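You operate a simulated robot arm through the tools that you are given. There is no shell and no other tool.

You are at the controls of a simulated robot arm. One attempt, no reset.

TASK
Put things in order on the top of the long bench. At the end: the yellow nut driver from the top of the long bench stands on top of the silver pulley; the orange rubber block from the top of the long bench is on the silver plate; the white tent card (marked "FAIL INSUL") from the top of the long bench stands where the black wedge stood; the black wedge from the top of the long bench stands on top of the brown tape roll; whatever was shut is shut again. Leave all else as you found it, and nothing knocked over.

It is judged by the outcome, as a careful person would: the job done as asked, and still so three seconds after it is handed in. It fails if anything else is knocked over, pushed out of place, dropped, spilled or broken.

THE ROBOT
A 6-joint arm with a two-finger gripper, fixed in place. Base frame: the origin is at the foot of the arm, x ahead of it, y to its left, z up; the work surface is at about z = 82. Readings come in cm, degrees, newtons and seconds.
With the tool pointing down near the work surface it reaches from about 12 to 68 cm from the base axis. Its first joint turns from -66.0 to 66.0 degrees. Payload 2.45 kg.
Tool frame: the origin (TCP) lies between the finger pads and is the grasp point; the fingertips stand 3 cm ahead of it; z points along the fingers, y is the line along which they close. The gripper opens to 10.6 cm. The gripper's body begins 7.9 cm behind the TCP.
Orientation is that of the tool frame in the base frame, as [roll, pitch, yaw] about the fixed x, y, z axes, in that order (R = Rz(yaw) Ry(pitch) Rx(roll)). With the fingers straight down and closing along the base's y, the tool's x points along the base's -x, its y along +y and its z along -z.

THE INTERFACE
- The arm moves only by the tool arm_command. Its argument "deltas" is a list of rows, each an object of numbers (a shift or turn left out is 0, a gripper value left out holds the last): "claw": the gripper command, from -1 (fully open) to 1 (shut), values between in proportion; "x", "y", "z": the shift along the tool's x, y, z in cm; "wx", "wy", "wz": the turn, a rotation vector about the tool's x, y, z in degrees. In form: [{"claw": .., "x": .., "y": .., "z": .., "wx": .., "wy": .., "wz": ..}, ...]. A call has 1 to 20 rows; each row is the pose to reach, as a shift and turn from the pose commanded when the call began, along the tool's axes at that moment. Each row takes 0.2 s and may step no farther than 5 cm and 8.6 degrees from the row before; otherwise, or with a gripper value out of range, the whole call is refused. Where a pose cannot be reached the arm comes as near as it can. A force on the tool above 40 N (or 10 N above the force at the start of the call, whichever is more), or a blocked arm, ends the call early, and 0.2 s more pass. The fingers move at their own pace (about 15.3 cm/s each) and stop on an object; they squeeze with about 26 N. The grip force told is the motor's: it shows also when the fingers shut on nothing. Time passes only in rows, and 0.2 s behind the last, so rows that repeat a pose let the fingers close. The reply holds the time, the measured pose of the TCP, the force on the tool along the base axes, the opening and the grip force, in the units named above and with some noise, with the torque about the TCP (base axes, N m) and any sound that the robot's microphone picked up.
- Cameras (640 x 400 px; columns grow to the right, rows downward): "scene" is fixed at [6.98, 43.05, 139.66]; the picture's right is [-0.57, -0.82, 0.00], its down [-0.52, 0.36, -0.77] and it looks along [0.64, -0.44, -0.64] (base axes); focal length 332 px, centre (320, 200). "wrist" rides on the gripper at [7.6, -0.2, -10.6] in the tool frame; the picture's right is [0.02, 1.00, 0.00], its down [-0.78, 0.02, -0.62] and it looks along [-0.62, 0.01, 0.78] (tool axes); focal length 247 px, centre (320, 200).
- grab_frame(camera): a new picture of that camera. The clock stands still meanwhile.
- probe_pixels(camera, pixels): for up to 12 pixels [column, row] of the newest picture of that camera ("zoom" is the newest enlarged one), the place [x, y, z] in the base frame of the surface seen there, good to about 0.3 cm. The clock stands still meanwhile.
- inspect(camera, box): a new picture of the part [left, top, right, bottom] of that camera's present view, enlarged. The clock stands still meanwhile.
- finish_job(): hands the job in; it is judged then, once.

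Leave the gripper open and the arm clear of the work at the hand-in unless told otherwise.

The tools are called after "Request:" by a JSON object that holds its "fn" and its "kwargs". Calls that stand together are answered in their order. arm_command: Moves the arm, as the interface text tells. Its arguments: {"type":"object","properties":{"deltas":{"type":"array","items":{"type":"object","properties":{"claw":{"type":"number"},"x":{"type":"number"},"y":{"type":"number"},"z":{"type":"number"},"wx":{"type":"number"},"wy":{"type":"number"},"wz":{"type":"number"}}}}},"required":["deltas"]} The other tools are called the same way: grab_frame (camera) takes a picture; probe_pixels (camera, pixels) gives the place of the surface under pixels of a picture; inspect (camera, box) takes an enlarged picture of a part of a camera's view; finish_job () hands the job in.

At the start:

```text
time_s: 0.0
eef_pos: [39.77, 7.19, 116.48]
orientation: [180.0, 0.1, -179.9]
wrist_force: [-0.4, 0.5, -0.7]
wrist_torque: [0.02, -0.02, -0.02]
opening: 10.57
grip_force: 0.0
```

scene: 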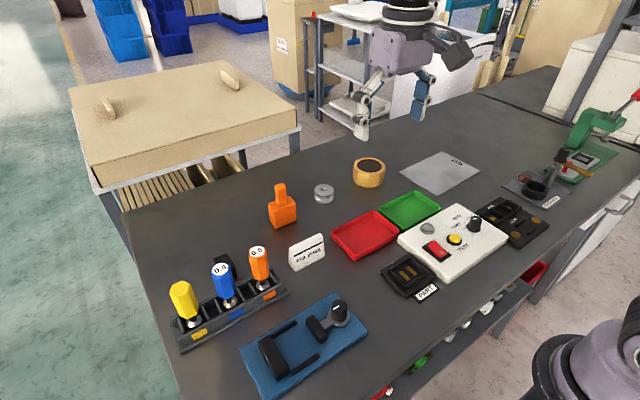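
wrist: 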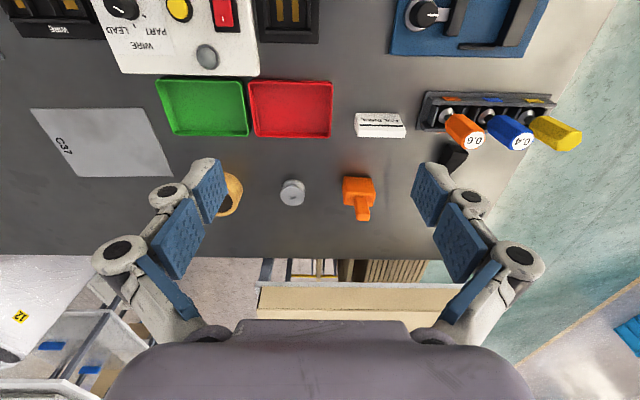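

I see the bench with the tool rack on the left (yellow, blue and orange drivers), an orange block at (282,210), a silver pulley at (323,192), a tape roll at (368,172) and a silver plate at (440,172). The white card is at (307,252), and something black sits behind the rack at (225,265). I'll enlarge these areas.

Request:
{"fn": "inspect", "kwargs": {"camera": "scene", "box": [160, 160, 400, 310]}}

Request:
{"fn": "inspect", "kwargs": {"camera": "wrist", "box": [320, 60, 620, 250]}}

Request:
{"fn": "inspect", "kwargs": {"camera": "scene", "box": [150, 230, 310, 350]}}

```text
2.67 times, centred on (280, 235) of scene
```

zoom: 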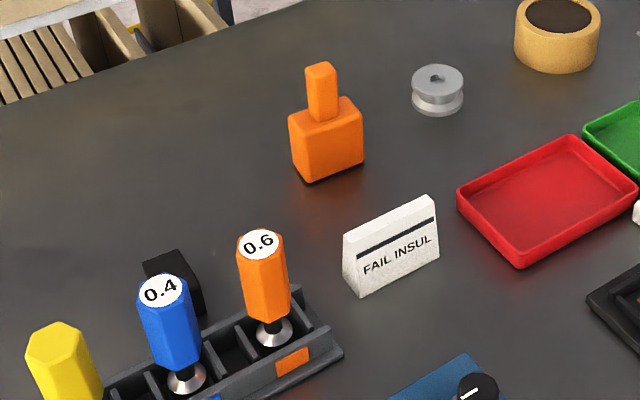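

```text
2.11 times, centred on (470, 155) of wrist
```

zoom: 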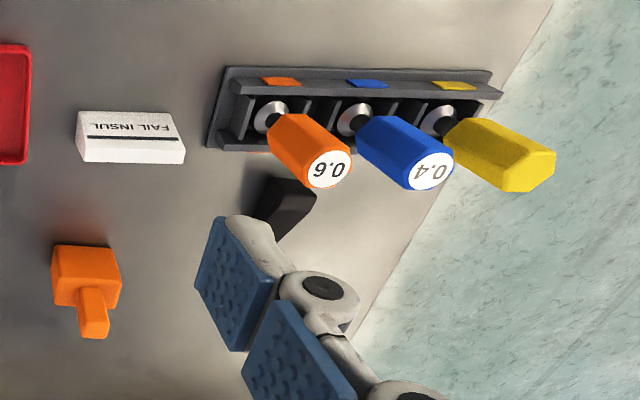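

```text
3.33 times, centred on (230, 290) of scene
```

zoom: 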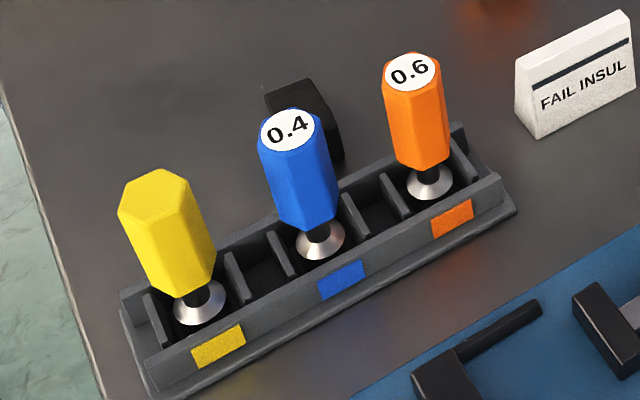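

The black wedge is behind the blue driver. I'll measure key points on the new zoom view (drivers and rack), then the scene.

Request:
{"fn": "probe_pixels", "kwargs": {"camera": "zoom", "pixels": [[155, 188], [200, 300], [185, 250], [290, 130], [320, 240], [412, 70], [430, 183], [300, 95], [335, 150], [280, 90], [218, 345], [560, 70]]}}

Request:
{"fn": "grab_frame", "kwargs": {"camera": "scene"}}

Request:
{"fn": "probe_pixels", "kwargs": {"camera": "scene", "pixels": [[280, 188], [282, 206], [283, 220], [323, 187], [323, 199], [369, 164], [369, 180], [440, 172], [402, 180], [480, 165], [438, 152], [440, 195]]}}

Request:
{"fn": "grab_frame", "kwargs": {"camera": "wrist"}}

Request:
{"fn": "probe_pixels", "kwargs": {"camera": "wrist", "pixels": [[292, 187], [292, 201], [358, 190], [362, 212], [380, 118], [380, 132], [452, 155], [449, 165], [235, 185], [100, 140], [35, 112], [165, 175]]}}

```text
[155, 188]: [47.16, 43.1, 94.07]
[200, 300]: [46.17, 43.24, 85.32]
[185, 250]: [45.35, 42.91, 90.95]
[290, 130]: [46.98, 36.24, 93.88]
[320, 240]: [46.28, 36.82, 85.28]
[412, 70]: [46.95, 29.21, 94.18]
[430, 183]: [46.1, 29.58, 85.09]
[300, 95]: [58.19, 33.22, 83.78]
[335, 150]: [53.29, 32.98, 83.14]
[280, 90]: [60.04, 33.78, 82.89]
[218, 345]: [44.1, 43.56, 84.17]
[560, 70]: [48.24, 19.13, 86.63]
```

```text
taken
```

scene: 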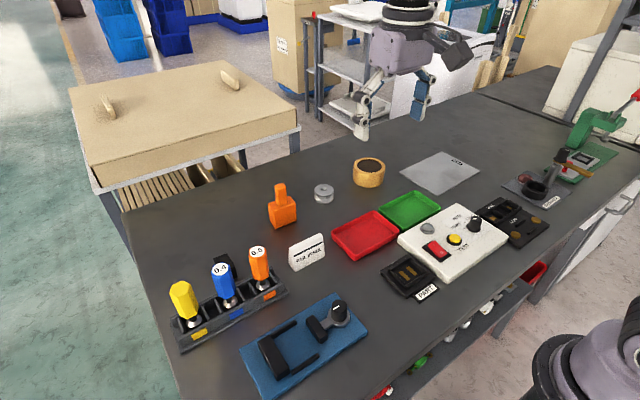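

```text
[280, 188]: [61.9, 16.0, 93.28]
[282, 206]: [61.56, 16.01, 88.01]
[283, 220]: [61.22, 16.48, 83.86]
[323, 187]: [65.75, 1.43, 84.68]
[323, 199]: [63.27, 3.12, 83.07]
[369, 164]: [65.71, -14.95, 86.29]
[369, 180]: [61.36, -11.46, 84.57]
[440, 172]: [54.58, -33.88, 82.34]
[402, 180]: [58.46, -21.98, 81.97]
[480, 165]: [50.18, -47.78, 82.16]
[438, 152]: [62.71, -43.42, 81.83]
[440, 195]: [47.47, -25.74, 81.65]
```

```text
taken
```

wrist: 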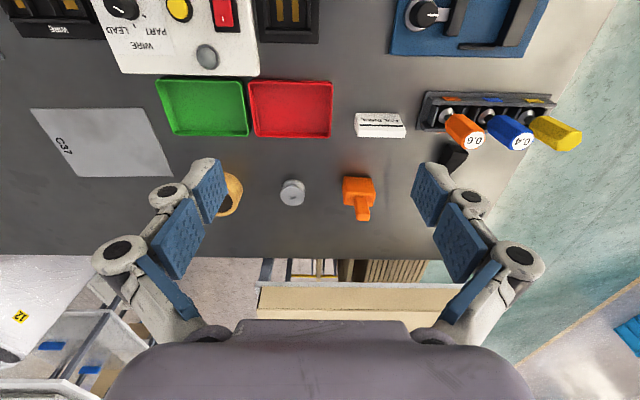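

```text
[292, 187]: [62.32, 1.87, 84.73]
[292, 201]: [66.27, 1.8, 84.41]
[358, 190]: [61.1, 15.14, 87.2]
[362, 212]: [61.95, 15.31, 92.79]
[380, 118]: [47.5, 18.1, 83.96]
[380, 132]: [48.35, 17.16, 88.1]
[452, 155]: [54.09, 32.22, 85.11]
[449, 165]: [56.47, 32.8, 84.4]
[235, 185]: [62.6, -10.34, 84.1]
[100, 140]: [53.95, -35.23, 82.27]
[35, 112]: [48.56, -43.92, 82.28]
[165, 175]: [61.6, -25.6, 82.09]
```

The wedge is near (55, 32.5) but mostly hidden. I'll move the wrist camera in front of it, high above everything (TCP to about (45, 33, 110)), to see it straight on.

Request:
{"fn": "arm_command", "kwargs": {"deltas": [{"claw": -1, "x": -0.8, "y": 3.7, "z": 1}, {"x": -1.6, "y": 7.4, "z": 2}, {"x": -2.4, "y": 11.1, "z": 3}, {"x": -3.2, "y": 14.8, "z": 4}, {"x": -4, "y": 18.5, "z": 5}, {"x": -4.6, "y": 22.2, "z": 6}, {"x": -5.2, "y": 25.4, "z": 6.5}, {"x": -5.2, "y": 25.4, "z": 6.5}]}}

Request:
{"fn": "grab_frame", "kwargs": {"camera": "wrist"}}

```text
time_s: 1.8
eef_pos: [45.04, 32.61, 110.06]
orientation: [179.9, 0.1, -179.9]
wrist_force: [0.1, 0.6, 1.0]
wrist_torque: [0.03, 0.02, 0.0]
opening: 10.58
grip_force: 0.0
```

```text
taken
```

wrist: 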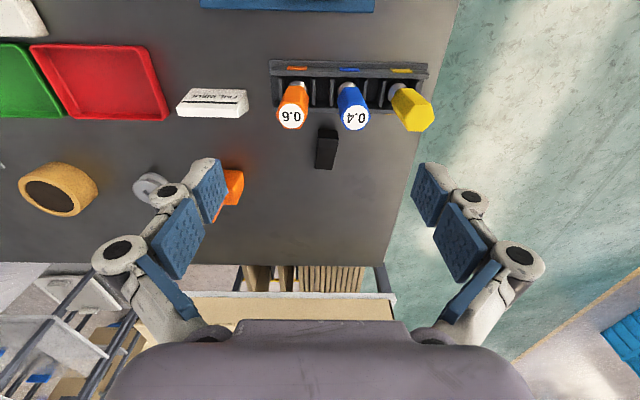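

I can now see the wedge at (327,148). I'll enlarge that area and also the tape roll at the left.

Request:
{"fn": "inspect", "kwargs": {"camera": "wrist", "box": [0, 140, 128, 220]}}

Request:
{"fn": "inspect", "kwargs": {"camera": "wrist", "box": [264, 100, 392, 180]}}

```text
5.00 times, centred on (64, 180) of wrist
```

zoom: 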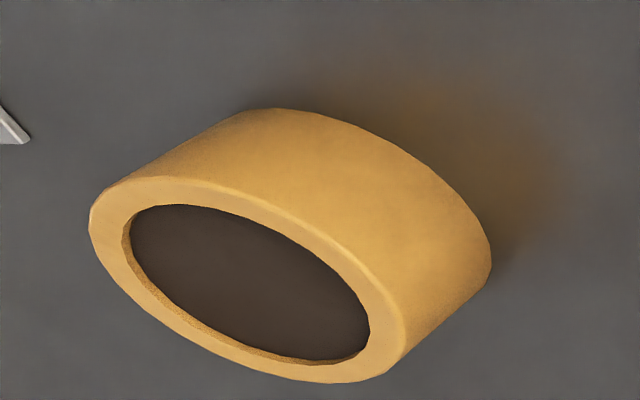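

```text
5.00 times, centred on (328, 140) of wrist
```

zoom: 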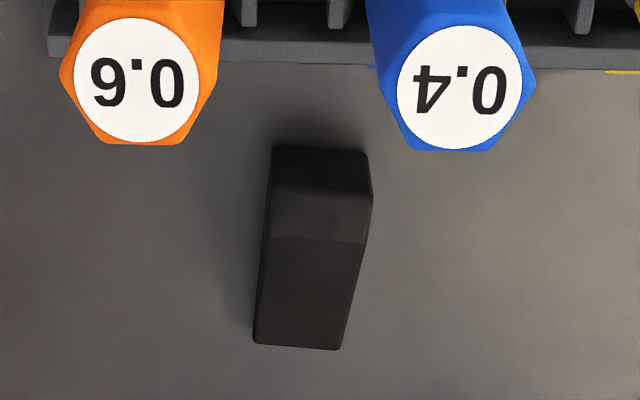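

The wedge's near face and slope are visible. I'll probe its corners in this zoom: near bottom (275,150), (365,155), ridge (272,240), (365,235), far end (255,345), (340,348), and the driver tops.

Request:
{"fn": "probe_pixels", "kwargs": {"camera": "zoom", "pixels": [[280, 152], [358, 158], [320, 152], [278, 190], [352, 192], [315, 192], [275, 235], [355, 238], [265, 335], [335, 342], [300, 290], [368, 200]]}}

Request:
{"fn": "inspect", "kwargs": {"camera": "wrist", "box": [0, 140, 128, 220]}}

Request:
{"fn": "probe_pixels", "kwargs": {"camera": "zoom", "pixels": [[250, 290], [150, 230], [350, 330], [110, 200], [390, 360], [100, 190], [300, 370], [200, 190], [240, 200], [260, 375], [430, 350], [240, 110]]}}

```text
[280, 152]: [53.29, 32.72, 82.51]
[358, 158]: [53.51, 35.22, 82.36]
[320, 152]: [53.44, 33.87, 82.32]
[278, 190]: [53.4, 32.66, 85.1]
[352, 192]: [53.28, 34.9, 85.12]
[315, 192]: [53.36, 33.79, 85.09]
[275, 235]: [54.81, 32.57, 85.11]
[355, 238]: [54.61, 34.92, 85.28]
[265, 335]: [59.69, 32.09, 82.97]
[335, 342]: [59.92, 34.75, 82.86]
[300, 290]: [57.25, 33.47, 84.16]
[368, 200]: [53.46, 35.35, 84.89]
```

```text
5.00 times, centred on (64, 180) of wrist
```

zoom: 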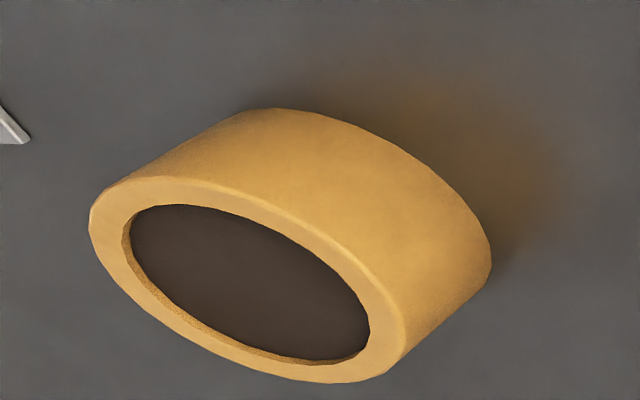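

```text
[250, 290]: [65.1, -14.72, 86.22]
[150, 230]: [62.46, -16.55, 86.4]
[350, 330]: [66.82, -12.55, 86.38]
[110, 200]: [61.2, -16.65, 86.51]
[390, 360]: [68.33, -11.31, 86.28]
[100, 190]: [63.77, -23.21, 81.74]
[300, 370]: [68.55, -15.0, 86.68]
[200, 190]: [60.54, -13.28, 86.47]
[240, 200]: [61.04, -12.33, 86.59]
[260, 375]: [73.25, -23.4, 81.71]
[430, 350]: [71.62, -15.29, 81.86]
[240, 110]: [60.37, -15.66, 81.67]
```

The wedge is about 6.7 cm long in x (53.3 to 60), about 2.6 wide, with its centre near (56.6, 33.7), and it tilts about -4° in yaw. The tape roll has a flush core with its top at z≈86.4. Next I'll enlarge the rack with the drivers, and the card.

Request:
{"fn": "inspect", "kwargs": {"camera": "wrist", "box": [170, 75, 270, 138]}}

Request:
{"fn": "probe_pixels", "kwargs": {"camera": "zoom", "pixels": [[60, 180], [470, 190], [60, 250], [460, 255], [270, 150], [270, 215], [480, 110], [80, 150], [490, 130], [270, 262], [130, 100], [270, 100]]}}

Request:
{"fn": "inspect", "kwargs": {"camera": "wrist", "box": [260, 50, 448, 168]}}

Request:
{"fn": "probe_pixels", "kwargs": {"camera": "zoom", "pixels": [[525, 230], [500, 200], [465, 135], [445, 128], [310, 235], [105, 225], [40, 90], [40, 190], [480, 150], [550, 190], [480, 170], [200, 190]]}}

```text
6.35 times, centred on (220, 106) of wrist
```

zoom: 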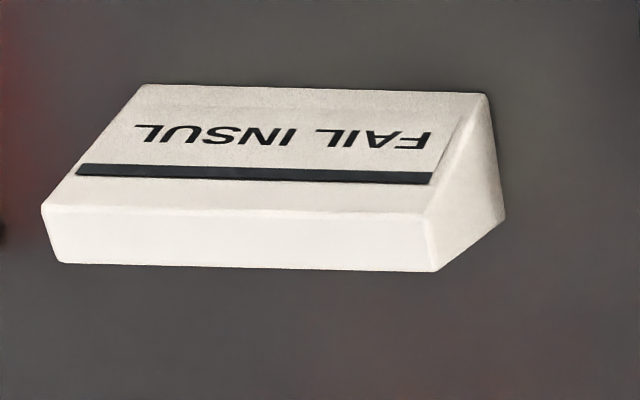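

```text
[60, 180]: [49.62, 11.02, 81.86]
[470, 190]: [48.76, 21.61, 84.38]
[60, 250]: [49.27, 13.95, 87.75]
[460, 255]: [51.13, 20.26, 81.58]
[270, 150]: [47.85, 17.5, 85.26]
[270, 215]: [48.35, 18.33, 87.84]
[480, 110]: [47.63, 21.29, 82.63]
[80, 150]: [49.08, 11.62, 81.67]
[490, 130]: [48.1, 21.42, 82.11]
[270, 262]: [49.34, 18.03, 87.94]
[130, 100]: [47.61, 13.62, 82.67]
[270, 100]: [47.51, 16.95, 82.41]
```

```text
3.39 times, centred on (354, 109) of wrist
```

zoom: 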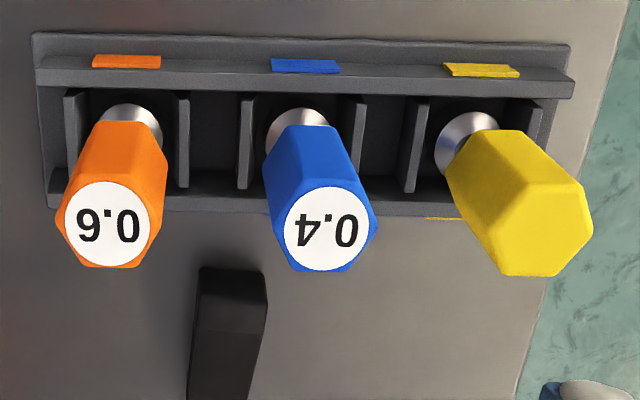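

```text
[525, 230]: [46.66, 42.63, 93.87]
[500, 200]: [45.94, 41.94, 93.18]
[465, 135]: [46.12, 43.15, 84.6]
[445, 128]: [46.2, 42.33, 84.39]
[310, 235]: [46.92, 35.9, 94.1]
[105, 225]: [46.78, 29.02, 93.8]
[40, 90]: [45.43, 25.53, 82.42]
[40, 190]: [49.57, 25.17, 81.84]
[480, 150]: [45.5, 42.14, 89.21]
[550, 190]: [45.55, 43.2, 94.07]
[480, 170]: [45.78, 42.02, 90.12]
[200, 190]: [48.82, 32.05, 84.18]
```

The card is about 7.6 cm wide along y (13.7 to 21.4) with parallel ends, and it tapers in x. With the present yaw, the wrist camera body would come down onto the driver handles (tops at z≈94) while I grasp the wedge. So I'll turn the hand 180° at this safe height to put the camera on the far side. First I'll turn 90° and check that the arm follows.

Request:
{"fn": "arm_command", "kwargs": {"deltas": [{"wz": 8.2}, {"wz": 16.4}, {"wz": 24.6}, {"wz": 32.8}, {"wz": 41}, {"wz": 49.2}, {"wz": 57.4}, {"wz": 65.6}, {"wz": 73.8}, {"wz": 82}, {"wz": 90}, {"wz": 90}]}}

Request:
{"fn": "grab_frame", "kwargs": {"camera": "wrist"}}

Request:
{"fn": "grab_frame", "kwargs": {"camera": "scene"}}

```text
time_s: 4.4
eef_pos: [44.96, 32.54, 109.93]
orientation: [179.8, -0.2, 90.0]
wrist_force: [-1.0, -0.1, -0.4]
wrist_torque: [-0.03, 0.01, 0.02]
opening: 10.6
grip_force: 0.1
```

```text
taken
```

wrist: 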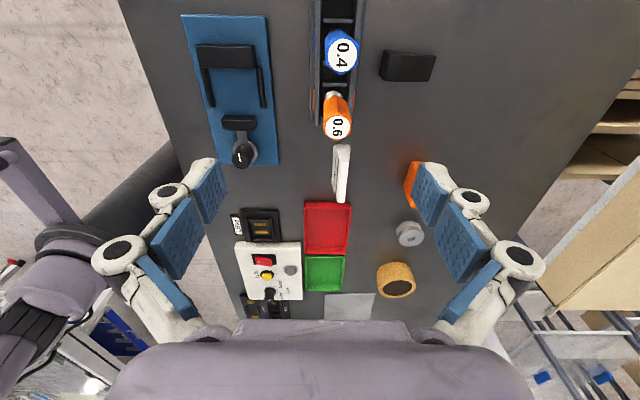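

```text
taken
```

scene: 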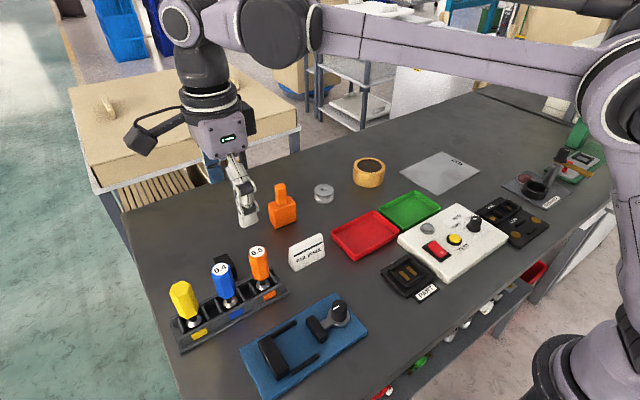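

The turn worked: the tool's x now points along +y. I'll turn another 90° so the camera sits on the far side.

Request:
{"fn": "arm_command", "kwargs": {"deltas": [{"wz": 8.2}, {"wz": 16.4}, {"wz": 24.6}, {"wz": 32.8}, {"wz": 41}, {"wz": 49.2}, {"wz": 57.4}, {"wz": 65.6}, {"wz": 73.8}, {"wz": 82}, {"wz": 90}, {"wz": 90}]}}

Request:
{"fn": "grab_frame", "kwargs": {"camera": "wrist"}}

```text
time_s: 7.0
eef_pos: [45.98, 31.17, 110.02]
orientation: [-179.7, -0.3, 41.5]
wrist_force: [-0.1, -0.2, 0.2]
wrist_torque: [0.04, 0.05, 0.0]
opening: 10.59
grip_force: 0.0
out of reach, approached as far as the arm can: row 6, 7, 8, 9, 10, 11, 12
```

```text
taken
```

wrist: 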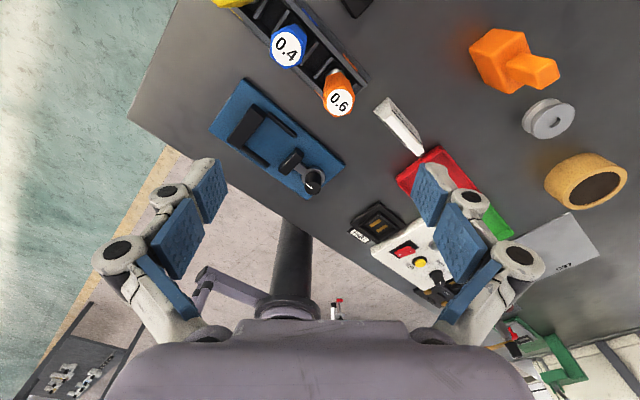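

The wrist hits its limit near yaw 41°, so I'll reach the flipped yaw the other way round. I'll start by turning back and check how the commanded pose behaves.

Request:
{"fn": "arm_command", "kwargs": {"deltas": [{"wz": -8}, {"wz": -16}, {"wz": -24}, {"wz": -32}, {"wz": -40}, {"wz": -48}, {"wz": -48}]}}

```text
time_s: 8.6
eef_pos: [45.98, 31.13, 110.12]
orientation: [180.0, -0.3, 89.8]
wrist_force: [-0.1, 0.9, -0.5]
wrist_torque: [-0.01, 0.02, 0.02]
opening: 10.59
grip_force: 0.0
```

The commanded pose was clipped to the reached one, so the yaw is now 89.8. I'll keep turning in the negative wz direction, through 180 and on towards -5.

Request:
{"fn": "arm_command", "kwargs": {"deltas": [{"wz": -8.5}, {"wz": -17}, {"wz": -25.5}, {"wz": -34}, {"wz": -42.5}, {"wz": -51}, {"wz": -59.5}, {"wz": -68}, {"wz": -76.5}, {"wz": -85}, {"wz": -93.5}, {"wz": -102}, {"wz": -110.5}, {"wz": -119}, {"wz": -127.5}, {"wz": -136}, {"wz": -144.5}, {"wz": -153}, {"wz": -161.5}, {"wz": -161.5}]}}

Request:
{"fn": "arm_command", "kwargs": {"deltas": [{"wz": -8.5}, {"wz": -17}, {"wz": -25.5}, {"wz": -34}, {"wz": -42.5}, {"wz": -51}, {"wz": -59.5}, {"wz": -68}, {"wz": -76.5}, {"wz": -85}, {"wz": -93.5}, {"wz": -102}, {"wz": -104}, {"wz": -104}]}}

Request:
{"fn": "grab_frame", "kwargs": {"camera": "wrist"}}

```text
time_s: 12.8
eef_pos: [46.11, 31.15, 110.26]
orientation: [180.0, 0.3, -108.8]
wrist_force: [-1.8, 0.2, 0.5]
wrist_torque: [0.01, 0.01, 0.0]
opening: 10.57
grip_force: 0.0
```

```text
time_s: 15.8
eef_pos: [46.0, 31.2, 110.22]
orientation: [-179.7, 0.1, -4.8]
wrist_force: [-0.4, 0.3, -0.6]
wrist_torque: [-0.02, -0.03, 0.0]
opening: 10.61
grip_force: 0.0
```

```text
taken
```

wrist: 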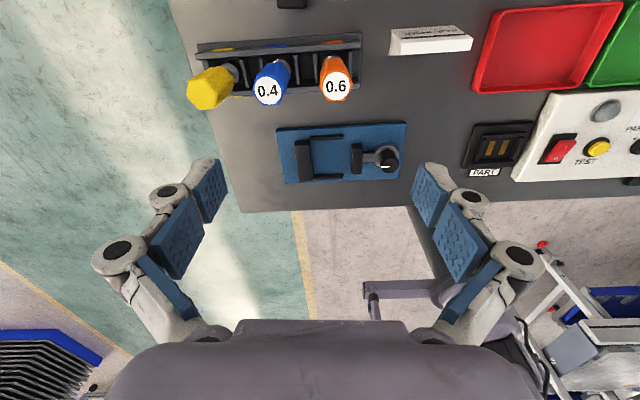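

The hand is now flipped (yaw -4.8), aligned with the wedge. I'll move over the wedge at a safe height (TCP about (55.5, 33.75, 100)) and look.

Request:
{"fn": "arm_command", "kwargs": {"deltas": [{"x": 2.3, "y": -0.84, "z": 1}, {"x": 4.6, "y": -1.67, "z": 2.5}, {"x": 6.9, "y": -2.5, "z": 5}, {"x": 9.25, "y": -3.34, "z": 7.5}, {"x": 9.25, "y": -3.34, "z": 10}, {"x": 9.25, "y": -3.34, "z": 10}]}}

Request:
{"fn": "grab_frame", "kwargs": {"camera": "wrist"}}

```text
time_s: 17.2
eef_pos: [55.55, 33.62, 100.24]
orientation: [-179.7, 0.1, -4.9]
wrist_force: [0.1, 0.7, 0.4]
wrist_torque: [0.0, 0.02, 0.0]
opening: 10.6
grip_force: 0.0
```

```text
taken
```

wrist: 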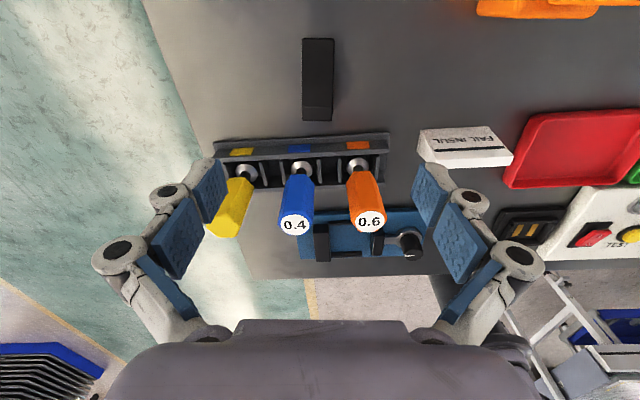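

I see the wedge at (318,80) between the fingers. I'll enlarge it and probe, along with the card's back face.

Request:
{"fn": "inspect", "kwargs": {"camera": "wrist", "box": [254, 30, 382, 130]}}

Request:
{"fn": "probe_pixels", "kwargs": {"camera": "zoom", "pixels": [[245, 50], [405, 55], [250, 200], [400, 200], [250, 330], [400, 330], [255, 420], [390, 420], [320, 345], [320, 440], [320, 100], [250, 380]]}}

Request:
{"fn": "inspect", "kwargs": {"camera": "wrist", "box": [400, 110, 528, 190]}}

Request:
{"fn": "probe_pixels", "kwargs": {"camera": "zoom", "pixels": [[110, 110], [400, 90], [100, 95], [420, 95], [120, 200], [530, 190], [110, 170], [300, 200], [300, 150], [540, 215], [320, 240], [560, 230]]}}

```text
4.00 times, centred on (318, 80) of wrist
```

zoom: 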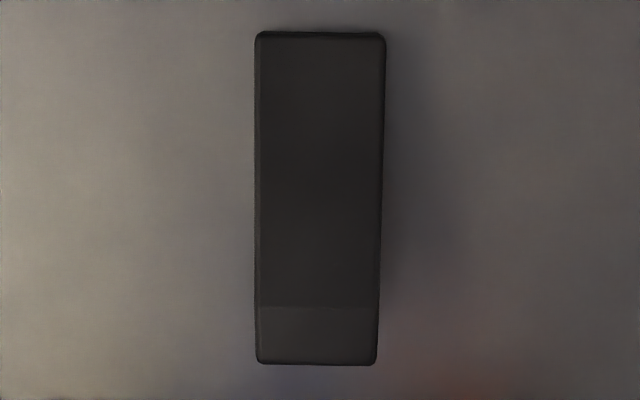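

```text
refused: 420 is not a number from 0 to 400
```

```text
5.00 times, centred on (464, 150) of wrist
```

zoom: 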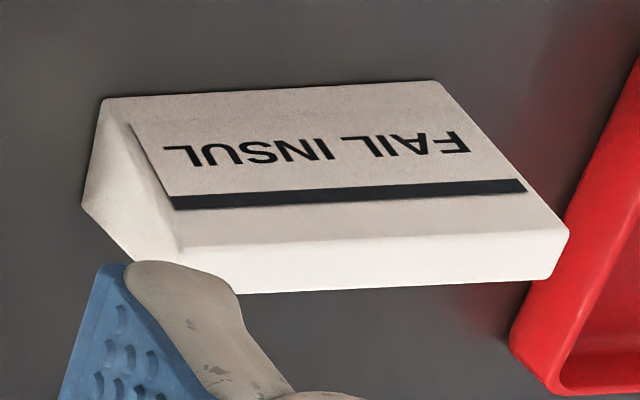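

```text
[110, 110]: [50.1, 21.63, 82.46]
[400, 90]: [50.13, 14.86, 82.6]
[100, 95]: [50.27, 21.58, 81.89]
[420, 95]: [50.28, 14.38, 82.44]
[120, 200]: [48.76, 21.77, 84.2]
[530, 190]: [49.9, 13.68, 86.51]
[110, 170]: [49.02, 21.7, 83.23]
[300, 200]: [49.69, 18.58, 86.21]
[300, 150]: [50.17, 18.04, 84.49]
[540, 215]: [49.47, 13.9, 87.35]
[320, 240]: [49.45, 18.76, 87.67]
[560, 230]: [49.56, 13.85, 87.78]
```

That probe was refused because a row was over 400. I'll re-enlarge the wedge and probe valid pixels, and also measure the red tray rim near the card.

Request:
{"fn": "inspect", "kwargs": {"camera": "wrist", "box": [254, 40, 382, 120]}}

Request:
{"fn": "probe_pixels", "kwargs": {"camera": "zoom", "pixels": [[250, 10], [400, 10], [320, 8], [250, 200], [395, 200], [250, 330], [390, 330], [320, 330], [320, 375], [255, 375], [385, 375], [320, 200]]}}

Request:
{"fn": "inspect", "kwargs": {"camera": "wrist", "box": [480, 80, 640, 200]}}

```text
5.00 times, centred on (318, 80) of wrist
```

zoom: 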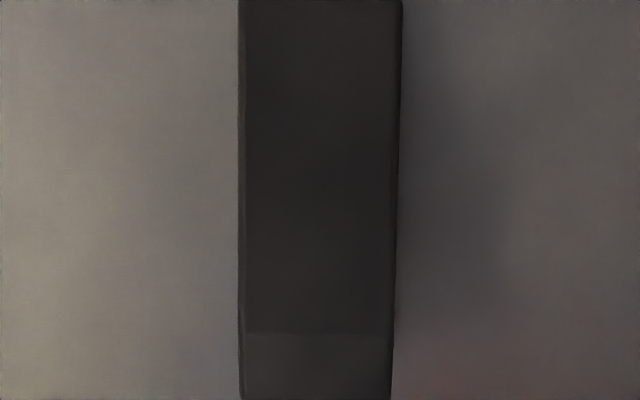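

```text
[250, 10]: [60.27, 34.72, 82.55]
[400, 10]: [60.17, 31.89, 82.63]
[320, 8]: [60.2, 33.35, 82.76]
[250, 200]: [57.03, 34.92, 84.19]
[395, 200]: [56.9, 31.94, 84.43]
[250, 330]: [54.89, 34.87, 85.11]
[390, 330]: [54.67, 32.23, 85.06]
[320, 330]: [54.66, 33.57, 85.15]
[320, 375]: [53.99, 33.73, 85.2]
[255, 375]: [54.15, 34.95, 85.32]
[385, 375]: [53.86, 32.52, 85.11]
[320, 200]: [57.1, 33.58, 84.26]
```

```text
3.33 times, centred on (560, 140) of wrist
```

zoom: 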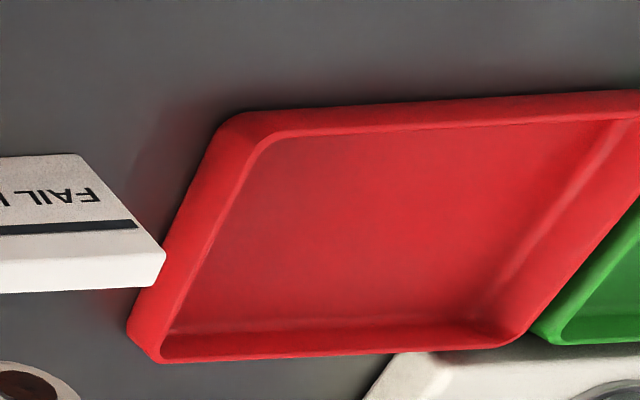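

Request:
{"fn": "probe_pixels", "kwargs": {"camera": "zoom", "pixels": [[190, 220], [225, 150], [240, 120], [150, 300], [140, 325], [170, 250], [200, 190], [155, 345], [160, 230], [215, 170], [250, 140], [175, 270]]}}

```text
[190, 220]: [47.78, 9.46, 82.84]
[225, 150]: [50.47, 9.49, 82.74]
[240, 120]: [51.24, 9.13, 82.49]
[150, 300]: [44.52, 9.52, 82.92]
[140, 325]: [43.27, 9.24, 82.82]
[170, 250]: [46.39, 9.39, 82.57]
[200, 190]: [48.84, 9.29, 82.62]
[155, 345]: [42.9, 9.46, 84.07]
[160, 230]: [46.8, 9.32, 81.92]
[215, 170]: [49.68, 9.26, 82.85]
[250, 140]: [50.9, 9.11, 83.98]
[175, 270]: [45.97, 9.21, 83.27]
```

The red tray's rim is at y≈9.4, well clear of the card's end at 13.85. The wedge spans x 53.2 to 60.3 with its centre about (56.75, 33.6), and the TCP sits over its thicker half. I'll narrow the fingers to about 5.3 cm and descend to TCP z≈86.6, well clear of everything else.

Request:
{"fn": "arm_command", "kwargs": {"deltas": [{"claw": 0}, {"claw": 0, "y": -0.05}, {"y": -0.05, "z": 3}, {"y": -0.05, "z": 6}, {"y": -0.05, "z": 9}, {"y": -0.05, "z": 11.5}, {"y": -0.05, "z": 13}, {"y": -0.05, "z": 13.6}, {"y": -0.05, "z": 13.6}]}}

Request:
{"fn": "grab_frame", "kwargs": {"camera": "wrist"}}

Request:
{"fn": "grab_frame", "kwargs": {"camera": "scene"}}

```text
time_s: 19.2
eef_pos: [55.44, 33.76, 86.63]
orientation: [-179.7, 0.1, -4.9]
wrist_force: [0.1, -0.7, 1.0]
wrist_torque: [0.02, -0.01, -0.04]
opening: 5.29
grip_force: 0.1
```

```text
taken
```

wrist: 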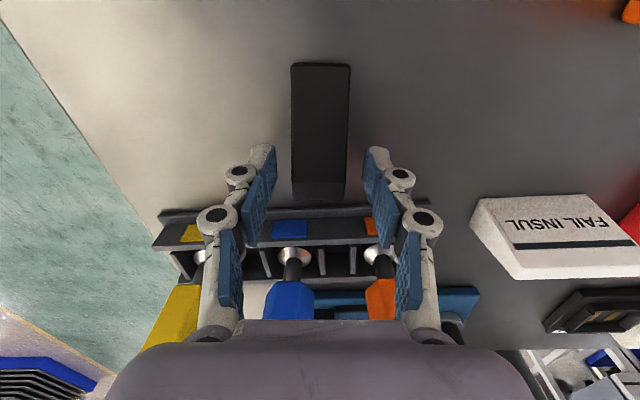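

```text
taken
```

scene: 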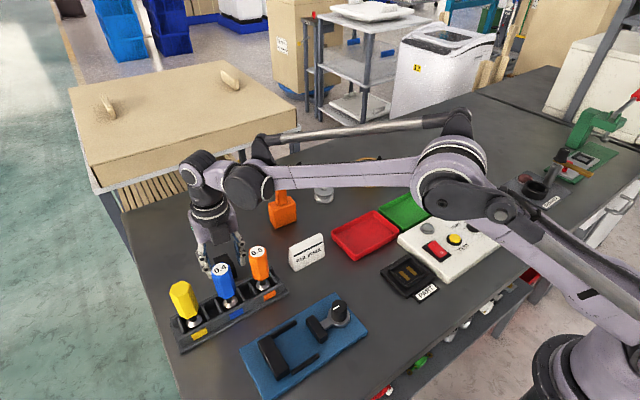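

The wedge is between the two pads and everything is clear. I'll descend to TCP z≈85.4 and close.

Request:
{"fn": "arm_command", "kwargs": {"deltas": [{"z": 0.6}, {"z": 1.2}, {"z": 1.2}, {"claw": 1, "z": 1.2}, {"claw": 1, "z": 1.2}, {"claw": 1, "z": 1.2}, {"claw": 1, "z": 1.2}]}}

Request:
{"fn": "grab_frame", "kwargs": {"camera": "wrist"}}

```text
time_s: 20.8
eef_pos: [55.46, 33.88, 85.43]
orientation: [-179.5, 0.1, -4.9]
wrist_force: [0.0, 2.5, 8.2]
wrist_torque: [0.04, -0.01, 0.11]
opening: 3.09
grip_force: 26.0
```

```text
taken
```

wrist: 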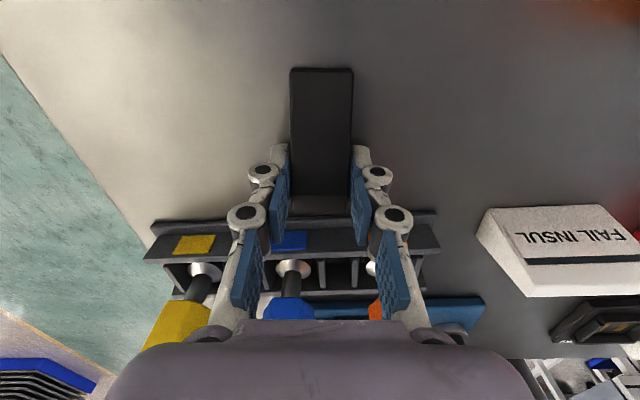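

The wedge is gripped (opening 3.09, grip 26 N). I'll lift it straight up 16 cm.

Request:
{"fn": "arm_command", "kwargs": {"deltas": [{"z": -1}, {"z": -3}, {"z": -6}, {"z": -9}, {"z": -12}, {"z": -15}, {"z": -16.5}, {"z": -16.5}]}}

Request:
{"fn": "grab_frame", "kwargs": {"camera": "wrist"}}

```text
time_s: 22.6
eef_pos: [55.42, 33.73, 101.81]
orientation: [-179.8, 0.2, -4.9]
wrist_force: [0.3, 0.8, -0.5]
wrist_torque: [0.02, 0.0, -0.03]
opening: 3.11
grip_force: 26.6
```

```text
taken
```

wrist: 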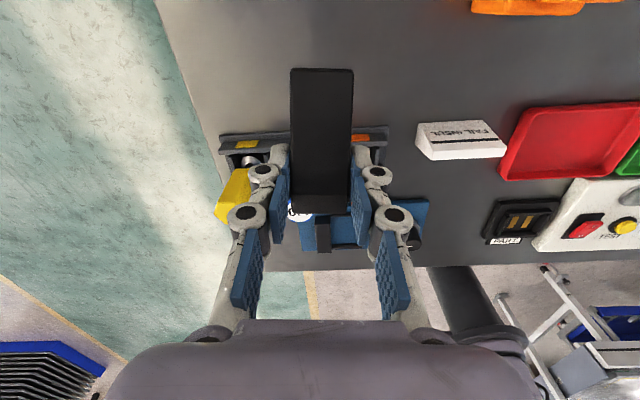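

The wedge is held level. Before carrying it over, I'll refine the tape roll, pulley and plate positions from the scene camera.

Request:
{"fn": "inspect", "kwargs": {"camera": "scene", "box": [300, 140, 400, 203]}}

Request:
{"fn": "grab_frame", "kwargs": {"camera": "scene"}}

```text
6.35 times, centred on (350, 172) of scene
```

zoom: 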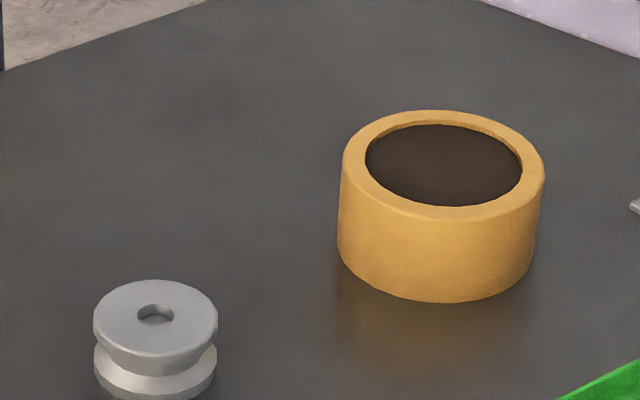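

```text
taken
```

scene: 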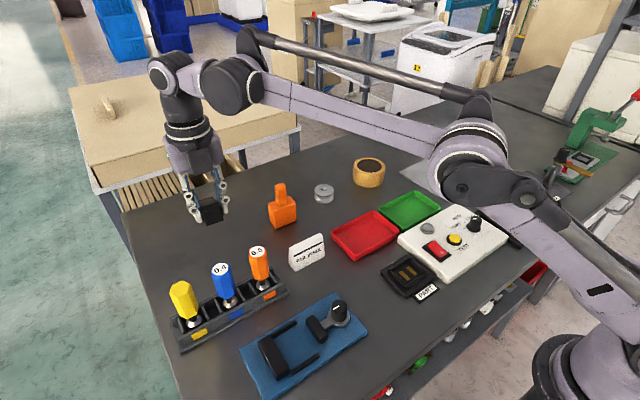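

Request:
{"fn": "probe_pixels", "kwargs": {"camera": "zoom", "pixels": [[443, 165], [352, 165], [535, 170], [440, 117], [445, 213], [444, 140], [380, 135], [510, 130], [155, 335], [105, 320], [208, 320], [155, 290]]}}

Request:
{"fn": "inspect", "kwargs": {"camera": "scene", "box": [300, 140, 400, 203]}}

Request:
{"fn": "probe_pixels", "kwargs": {"camera": "zoom", "pixels": [[155, 345], [155, 312], [120, 300], [190, 300], [500, 198], [390, 198], [400, 118], [485, 118], [130, 345], [180, 345], [160, 285], [155, 353]]}}

```text
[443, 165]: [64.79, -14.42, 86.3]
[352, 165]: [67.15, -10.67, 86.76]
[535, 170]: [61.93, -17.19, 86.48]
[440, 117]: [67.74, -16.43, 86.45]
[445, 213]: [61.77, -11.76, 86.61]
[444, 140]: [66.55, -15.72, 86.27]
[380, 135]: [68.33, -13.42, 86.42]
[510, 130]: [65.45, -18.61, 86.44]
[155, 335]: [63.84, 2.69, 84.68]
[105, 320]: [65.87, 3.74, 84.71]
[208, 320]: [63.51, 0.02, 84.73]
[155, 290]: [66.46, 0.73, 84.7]
```

```text
6.35 times, centred on (350, 172) of scene
```

zoom: 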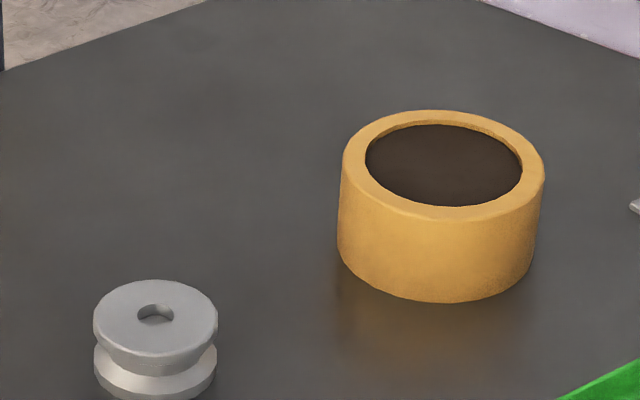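

```text
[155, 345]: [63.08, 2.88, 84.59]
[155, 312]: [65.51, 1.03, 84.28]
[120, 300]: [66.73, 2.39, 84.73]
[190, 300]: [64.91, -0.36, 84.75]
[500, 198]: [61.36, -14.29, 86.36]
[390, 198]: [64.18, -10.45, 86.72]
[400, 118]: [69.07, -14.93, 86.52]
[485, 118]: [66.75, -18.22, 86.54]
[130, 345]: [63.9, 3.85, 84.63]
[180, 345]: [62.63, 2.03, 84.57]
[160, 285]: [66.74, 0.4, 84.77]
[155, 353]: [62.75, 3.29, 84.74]
```

Averaging opposite rim points puts the roll centre at about (64.75, -14.1), top z≈86.45. The pulley centre is about (64.6, 1.9), top z≈84.7. I'll carry the wedge over the roll at z≈103, turning 40° on the way to stay inside the wrist range. The TCP target is (63.9, -13.25), so the wedge's middle lands over the roll.

Request:
{"fn": "arm_command", "kwargs": {"deltas": [{"x": 1.04, "y": 3.84, "z": -0.5, "wz": 3.34}, {"x": 2.08, "y": 7.68, "z": -1, "wz": 6.68}, {"x": 3.12, "y": 11.52, "z": -1.5, "wz": 10.02}, {"x": 4.15, "y": 15.36, "z": -1.5, "wz": 13.36}, {"x": 5.19, "y": 19.2, "z": -1.5, "wz": 16.7}, {"x": 6.23, "y": 23.04, "z": -1.5, "wz": 20.05}, {"x": 7.27, "y": 26.88, "z": -1.5, "wz": 23.4}, {"x": 8.31, "y": 30.72, "z": -1.5, "wz": 26.7}, {"x": 9.35, "y": 34.56, "z": -1.5, "wz": 30.05}, {"x": 10.38, "y": 38.4, "z": -1.5, "wz": 33.4}, {"x": 11.42, "y": 42.24, "z": -1.5, "wz": 36.75}, {"x": 12.46, "y": 46.08, "z": -1.5, "wz": 40.1}, {"x": 12.46, "y": 46.08, "z": -1.5, "wz": 40.1}]}}

Request:
{"fn": "grab_frame", "kwargs": {"camera": "wrist"}}

Request:
{"fn": "grab_frame", "kwargs": {"camera": "scene"}}

```text
time_s: 25.4
eef_pos: [64.04, -13.39, 103.02]
orientation: [-179.8, 0.3, -44.9]
wrist_force: [-0.2, -0.3, -1.0]
wrist_torque: [0.0, -0.02, -0.02]
opening: 3.09
grip_force: 26.2
```

```text
taken
```

wrist: 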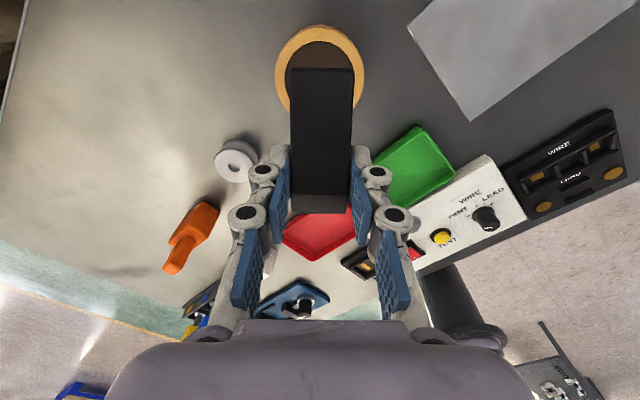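

```text
taken
```

scene: 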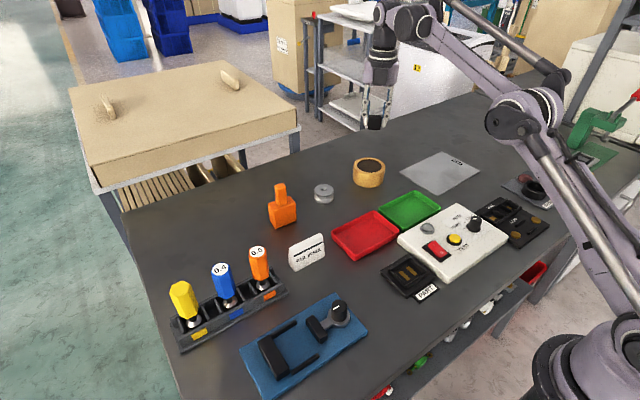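

The wedge is over the roll: the roll shows at (320,70), centred on the hand's column. I'll descend to TCP z≈91, leaving the wedge base about 1 cm above the roll top.

Request:
{"fn": "arm_command", "kwargs": {"deltas": [{"z": 3}, {"z": 6}, {"z": 8.5}, {"z": 10.5}, {"z": 11.7}, {"z": 12}, {"z": 12}]}}

Request:
{"fn": "inspect", "kwargs": {"camera": "scene", "box": [310, 90, 438, 190]}}

Request:
{"fn": "grab_frame", "kwargs": {"camera": "wrist"}}

```text
time_s: 27.0
eef_pos: [63.96, -13.11, 91.24]
orientation: [-179.7, 0.3, -45.0]
wrist_force: [-0.5, 0.2, -1.0]
wrist_torque: [0.0, -0.01, -0.02]
opening: 3.11
grip_force: 25.5
```

```text
4.00 times, centred on (374, 140) of scene
```

zoom: 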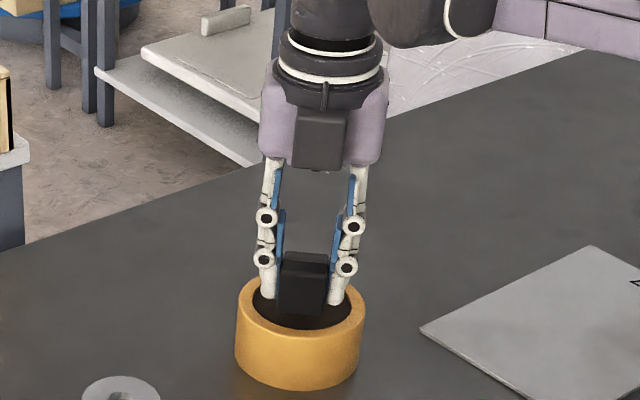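

```text
taken
```

wrist: 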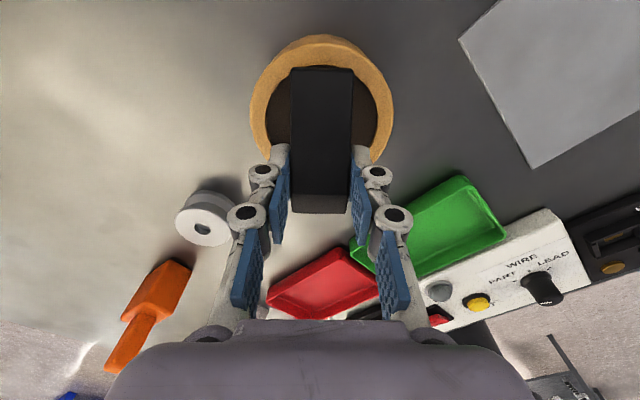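

The wedge is centred over the roll. I'll lower it in small steps and watch the force.

Request:
{"fn": "arm_command", "kwargs": {"deltas": [{"z": 0.3}, {"z": 0.6}, {"z": 0.8}, {"z": 0.8}]}}

```text
time_s: 28.0
eef_pos: [63.96, -13.15, 90.33]
orientation: [-179.8, 0.3, -45.0]
wrist_force: [0.2, -0.2, -1.1]
wrist_torque: [-0.01, -0.05, -0.01]
opening: 3.1
grip_force: 25.7
```

Request:
{"fn": "arm_command", "kwargs": {"deltas": [{"z": 0.1}, {"z": 0.2}, {"z": 0.2}]}}

```text
time_s: 28.8
eef_pos: [64.02, -13.07, 90.12]
orientation: [-179.9, 0.4, -45.0]
wrist_force: [0.5, -0.9, -0.5]
wrist_torque: [0.0, -0.02, -0.03]
opening: 3.11
grip_force: 25.6
```

No contact yet, so I'll continue down in 0.1 cm steps.

Request:
{"fn": "arm_command", "kwargs": {"deltas": [{"z": 0.1}, {"z": 0.2}, {"z": 0.2}]}}

Request:
{"fn": "inspect", "kwargs": {"camera": "scene", "box": [340, 140, 404, 190]}}

```text
time_s: 29.6
eef_pos: [63.94, -13.03, 90.05]
orientation: [-179.8, 0.1, -45.0]
wrist_force: [2.1, -0.8, 17.2]
wrist_torque: [-0.32, -0.31, 0.01]
opening: 3.11
grip_force: 26.3
```

```text
8.00 times, centred on (372, 165) of scene
```

zoom: 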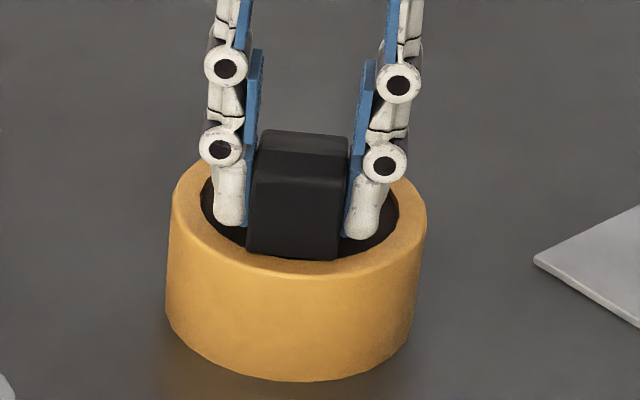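

Contact: 17 N upward, so the wedge rests on the roll. I'll ease off slightly, open a little, then rise straight up.

Request:
{"fn": "arm_command", "kwargs": {"deltas": [{"z": -0.1}, {"z": -0.1}, {"z": -0.1, "claw": 0.3}, {"z": -0.1, "claw": 0.1}, {"z": -0.1, "claw": 0.0}, {"z": -0.1, "claw": 0.0}]}}

Request:
{"fn": "inspect", "kwargs": {"camera": "scene", "box": [340, 140, 404, 190]}}

Request:
{"fn": "grab_frame", "kwargs": {"camera": "wrist"}}

```text
time_s: 31.0
eef_pos: [64.0, -12.99, 89.98]
orientation: [-179.7, 0.2, -45.0]
wrist_force: [-0.3, 0.0, -0.1]
wrist_torque: [0.0, 0.02, 0.04]
opening: 5.28
grip_force: 0.1
```

```text
8.00 times, centred on (372, 165) of scene
```

zoom: 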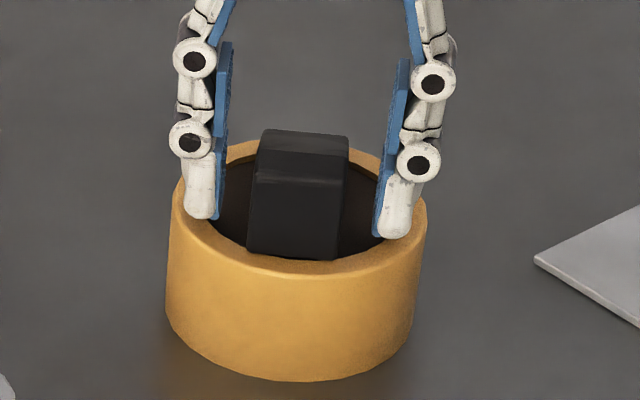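

```text
taken
```

wrist: 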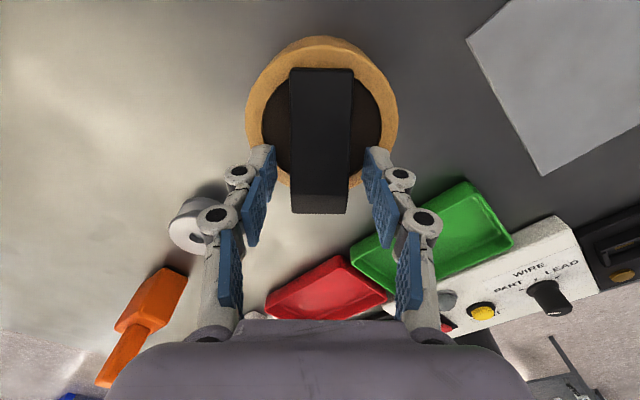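

The wedge stands on the roll on its own. I'll rise straight up 14 cm.

Request:
{"fn": "arm_command", "kwargs": {"deltas": [{"z": -1}, {"z": -3}, {"z": -6}, {"z": -9}, {"z": -12}, {"z": -14}, {"z": -14}]}}

Request:
{"fn": "grab_frame", "kwargs": {"camera": "wrist"}}

Request:
{"fn": "inspect", "kwargs": {"camera": "scene", "box": [340, 140, 404, 190]}}

```text
time_s: 32.6
eef_pos: [63.94, -13.5, 103.92]
orientation: [-179.8, 0.3, -45.0]
wrist_force: [-0.5, -1.4, -0.4]
wrist_torque: [-0.01, 0.02, -0.04]
opening: 5.29
grip_force: 0.1
```

```text
taken
```

wrist: 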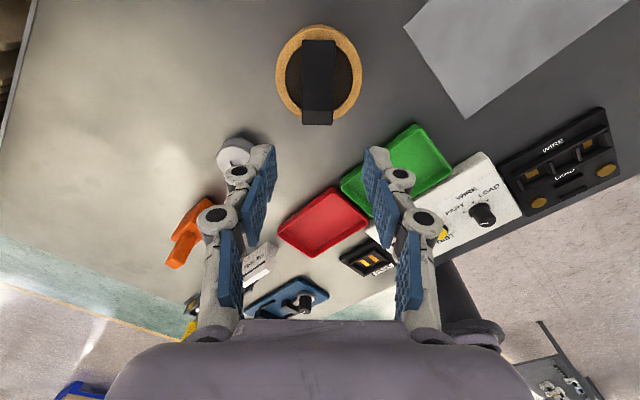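

```text
8.00 times, centred on (372, 165) of scene
```

zoom: 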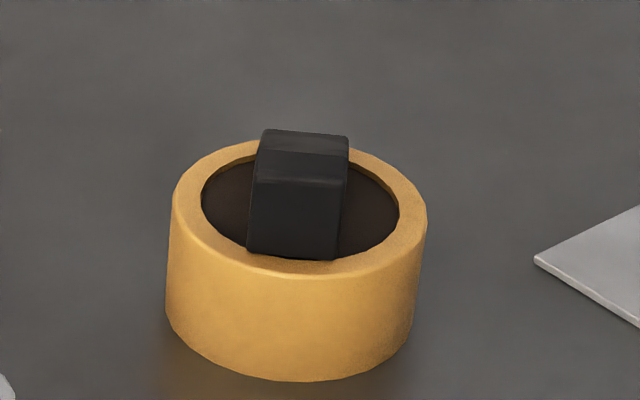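

The wedge is steady on the roll. Next is the card. I'll fly to above it at (48.9, 17.75, 102), turn back to yaw≈0 and open the fingers fully.

Request:
{"fn": "arm_command", "kwargs": {"deltas": [{"claw": 0, "x": -3.27, "y": -1.15, "z": 0, "wz": -4.5}, {"claw": -1, "x": -6.54, "y": -2.3, "z": 0, "wz": -9}, {"x": -9.81, "y": -3.45, "z": 0, "wz": -13.5}, {"x": -13.08, "y": -4.6, "z": 0, "wz": -18}, {"x": -16.35, "y": -5.75, "z": 0, "wz": -22.5}, {"x": -19.62, "y": -6.9, "z": 0.5, "wz": -27}, {"x": -22.89, "y": -8.05, "z": 1, "wz": -31.5}, {"x": -26.16, "y": -9.2, "z": 1.5, "wz": -36}, {"x": -29.43, "y": -10.35, "z": 1.9, "wz": -40.5}, {"x": -32.7, "y": -11.49, "z": 1.9, "wz": -45}, {"x": -32.7, "y": -11.49, "z": 1.9, "wz": -45}]}}

Request:
{"fn": "grab_frame", "kwargs": {"camera": "wrist"}}

```text
time_s: 35.0
eef_pos: [49.06, 17.92, 102.48]
orientation: [-179.7, 0.0, 0.1]
wrist_force: [1.1, -1.2, -0.9]
wrist_torque: [0.01, 0.0, 0.01]
opening: 10.62
grip_force: 0.0
```

```text
taken
```

wrist: 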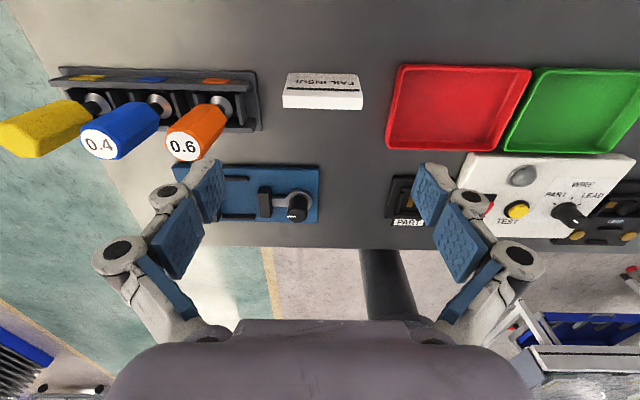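

Yaw 0 was reached over the card. I'll enlarge the card and measure its ends.

Request:
{"fn": "inspect", "kwargs": {"camera": "wrist", "box": [272, 60, 372, 123]}}

Request:
{"fn": "probe_pixels", "kwargs": {"camera": "zoom", "pixels": [[80, 180], [80, 280], [570, 190], [570, 290], [320, 250], [320, 230], [320, 290], [100, 90], [540, 100], [320, 90], [75, 250], [570, 230]]}}

```text
6.35 times, centred on (322, 92) of wrist
```

zoom: 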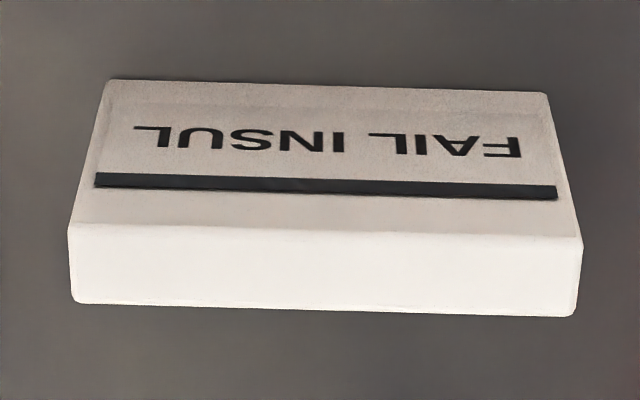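

```text
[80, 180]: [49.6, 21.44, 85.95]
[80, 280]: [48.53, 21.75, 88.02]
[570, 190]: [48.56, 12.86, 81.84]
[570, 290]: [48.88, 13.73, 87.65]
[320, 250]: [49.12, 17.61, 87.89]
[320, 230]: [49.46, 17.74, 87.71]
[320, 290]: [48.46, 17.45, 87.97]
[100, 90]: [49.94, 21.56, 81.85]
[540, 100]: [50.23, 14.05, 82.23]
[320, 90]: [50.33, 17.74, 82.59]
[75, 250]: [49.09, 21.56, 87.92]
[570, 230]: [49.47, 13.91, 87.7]
```

The card spans y 13.75 to 21.7 with its centre at (48.95, 17.73), square to the hand. I'll descend with the fingers open to TCP z≈86.3, so the pads cover the lower part of the card's ends.

Request:
{"fn": "arm_command", "kwargs": {"deltas": [{"x": -0.1, "y": 0.17, "z": 2}, {"x": -0.1, "y": 0.17, "z": 5}, {"x": -0.1, "y": 0.17, "z": 8}, {"x": -0.1, "y": 0.17, "z": 11}, {"x": -0.1, "y": 0.17, "z": 12.5}, {"x": -0.1, "y": 0.17, "z": 12.5}]}}

Request:
{"fn": "grab_frame", "kwargs": {"camera": "wrist"}}

Request:
{"fn": "inspect", "kwargs": {"camera": "scene", "box": [220, 170, 380, 295]}}

```text
time_s: 36.4
eef_pos: [49.03, 18.14, 89.9]
orientation: [-179.8, -0.1, 0.0]
wrist_force: [-0.3, 0.2, -0.9]
wrist_torque: [0.01, -0.02, -0.04]
opening: 10.6
grip_force: 0.0
```

```text
taken
```

wrist: 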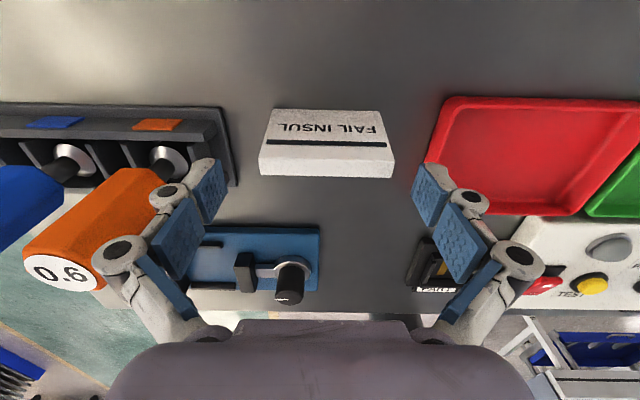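

```text
3.20 times, centred on (300, 232) of scene
```

zoom: 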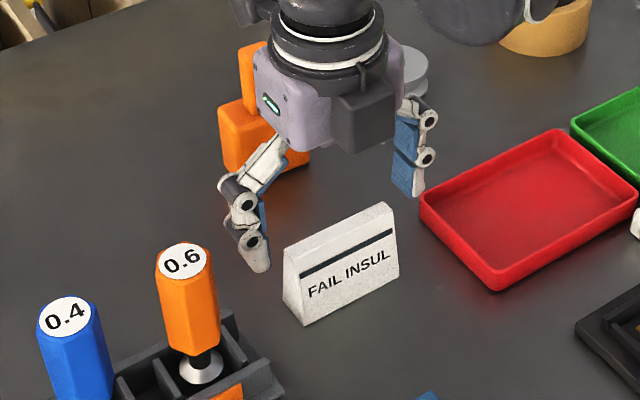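

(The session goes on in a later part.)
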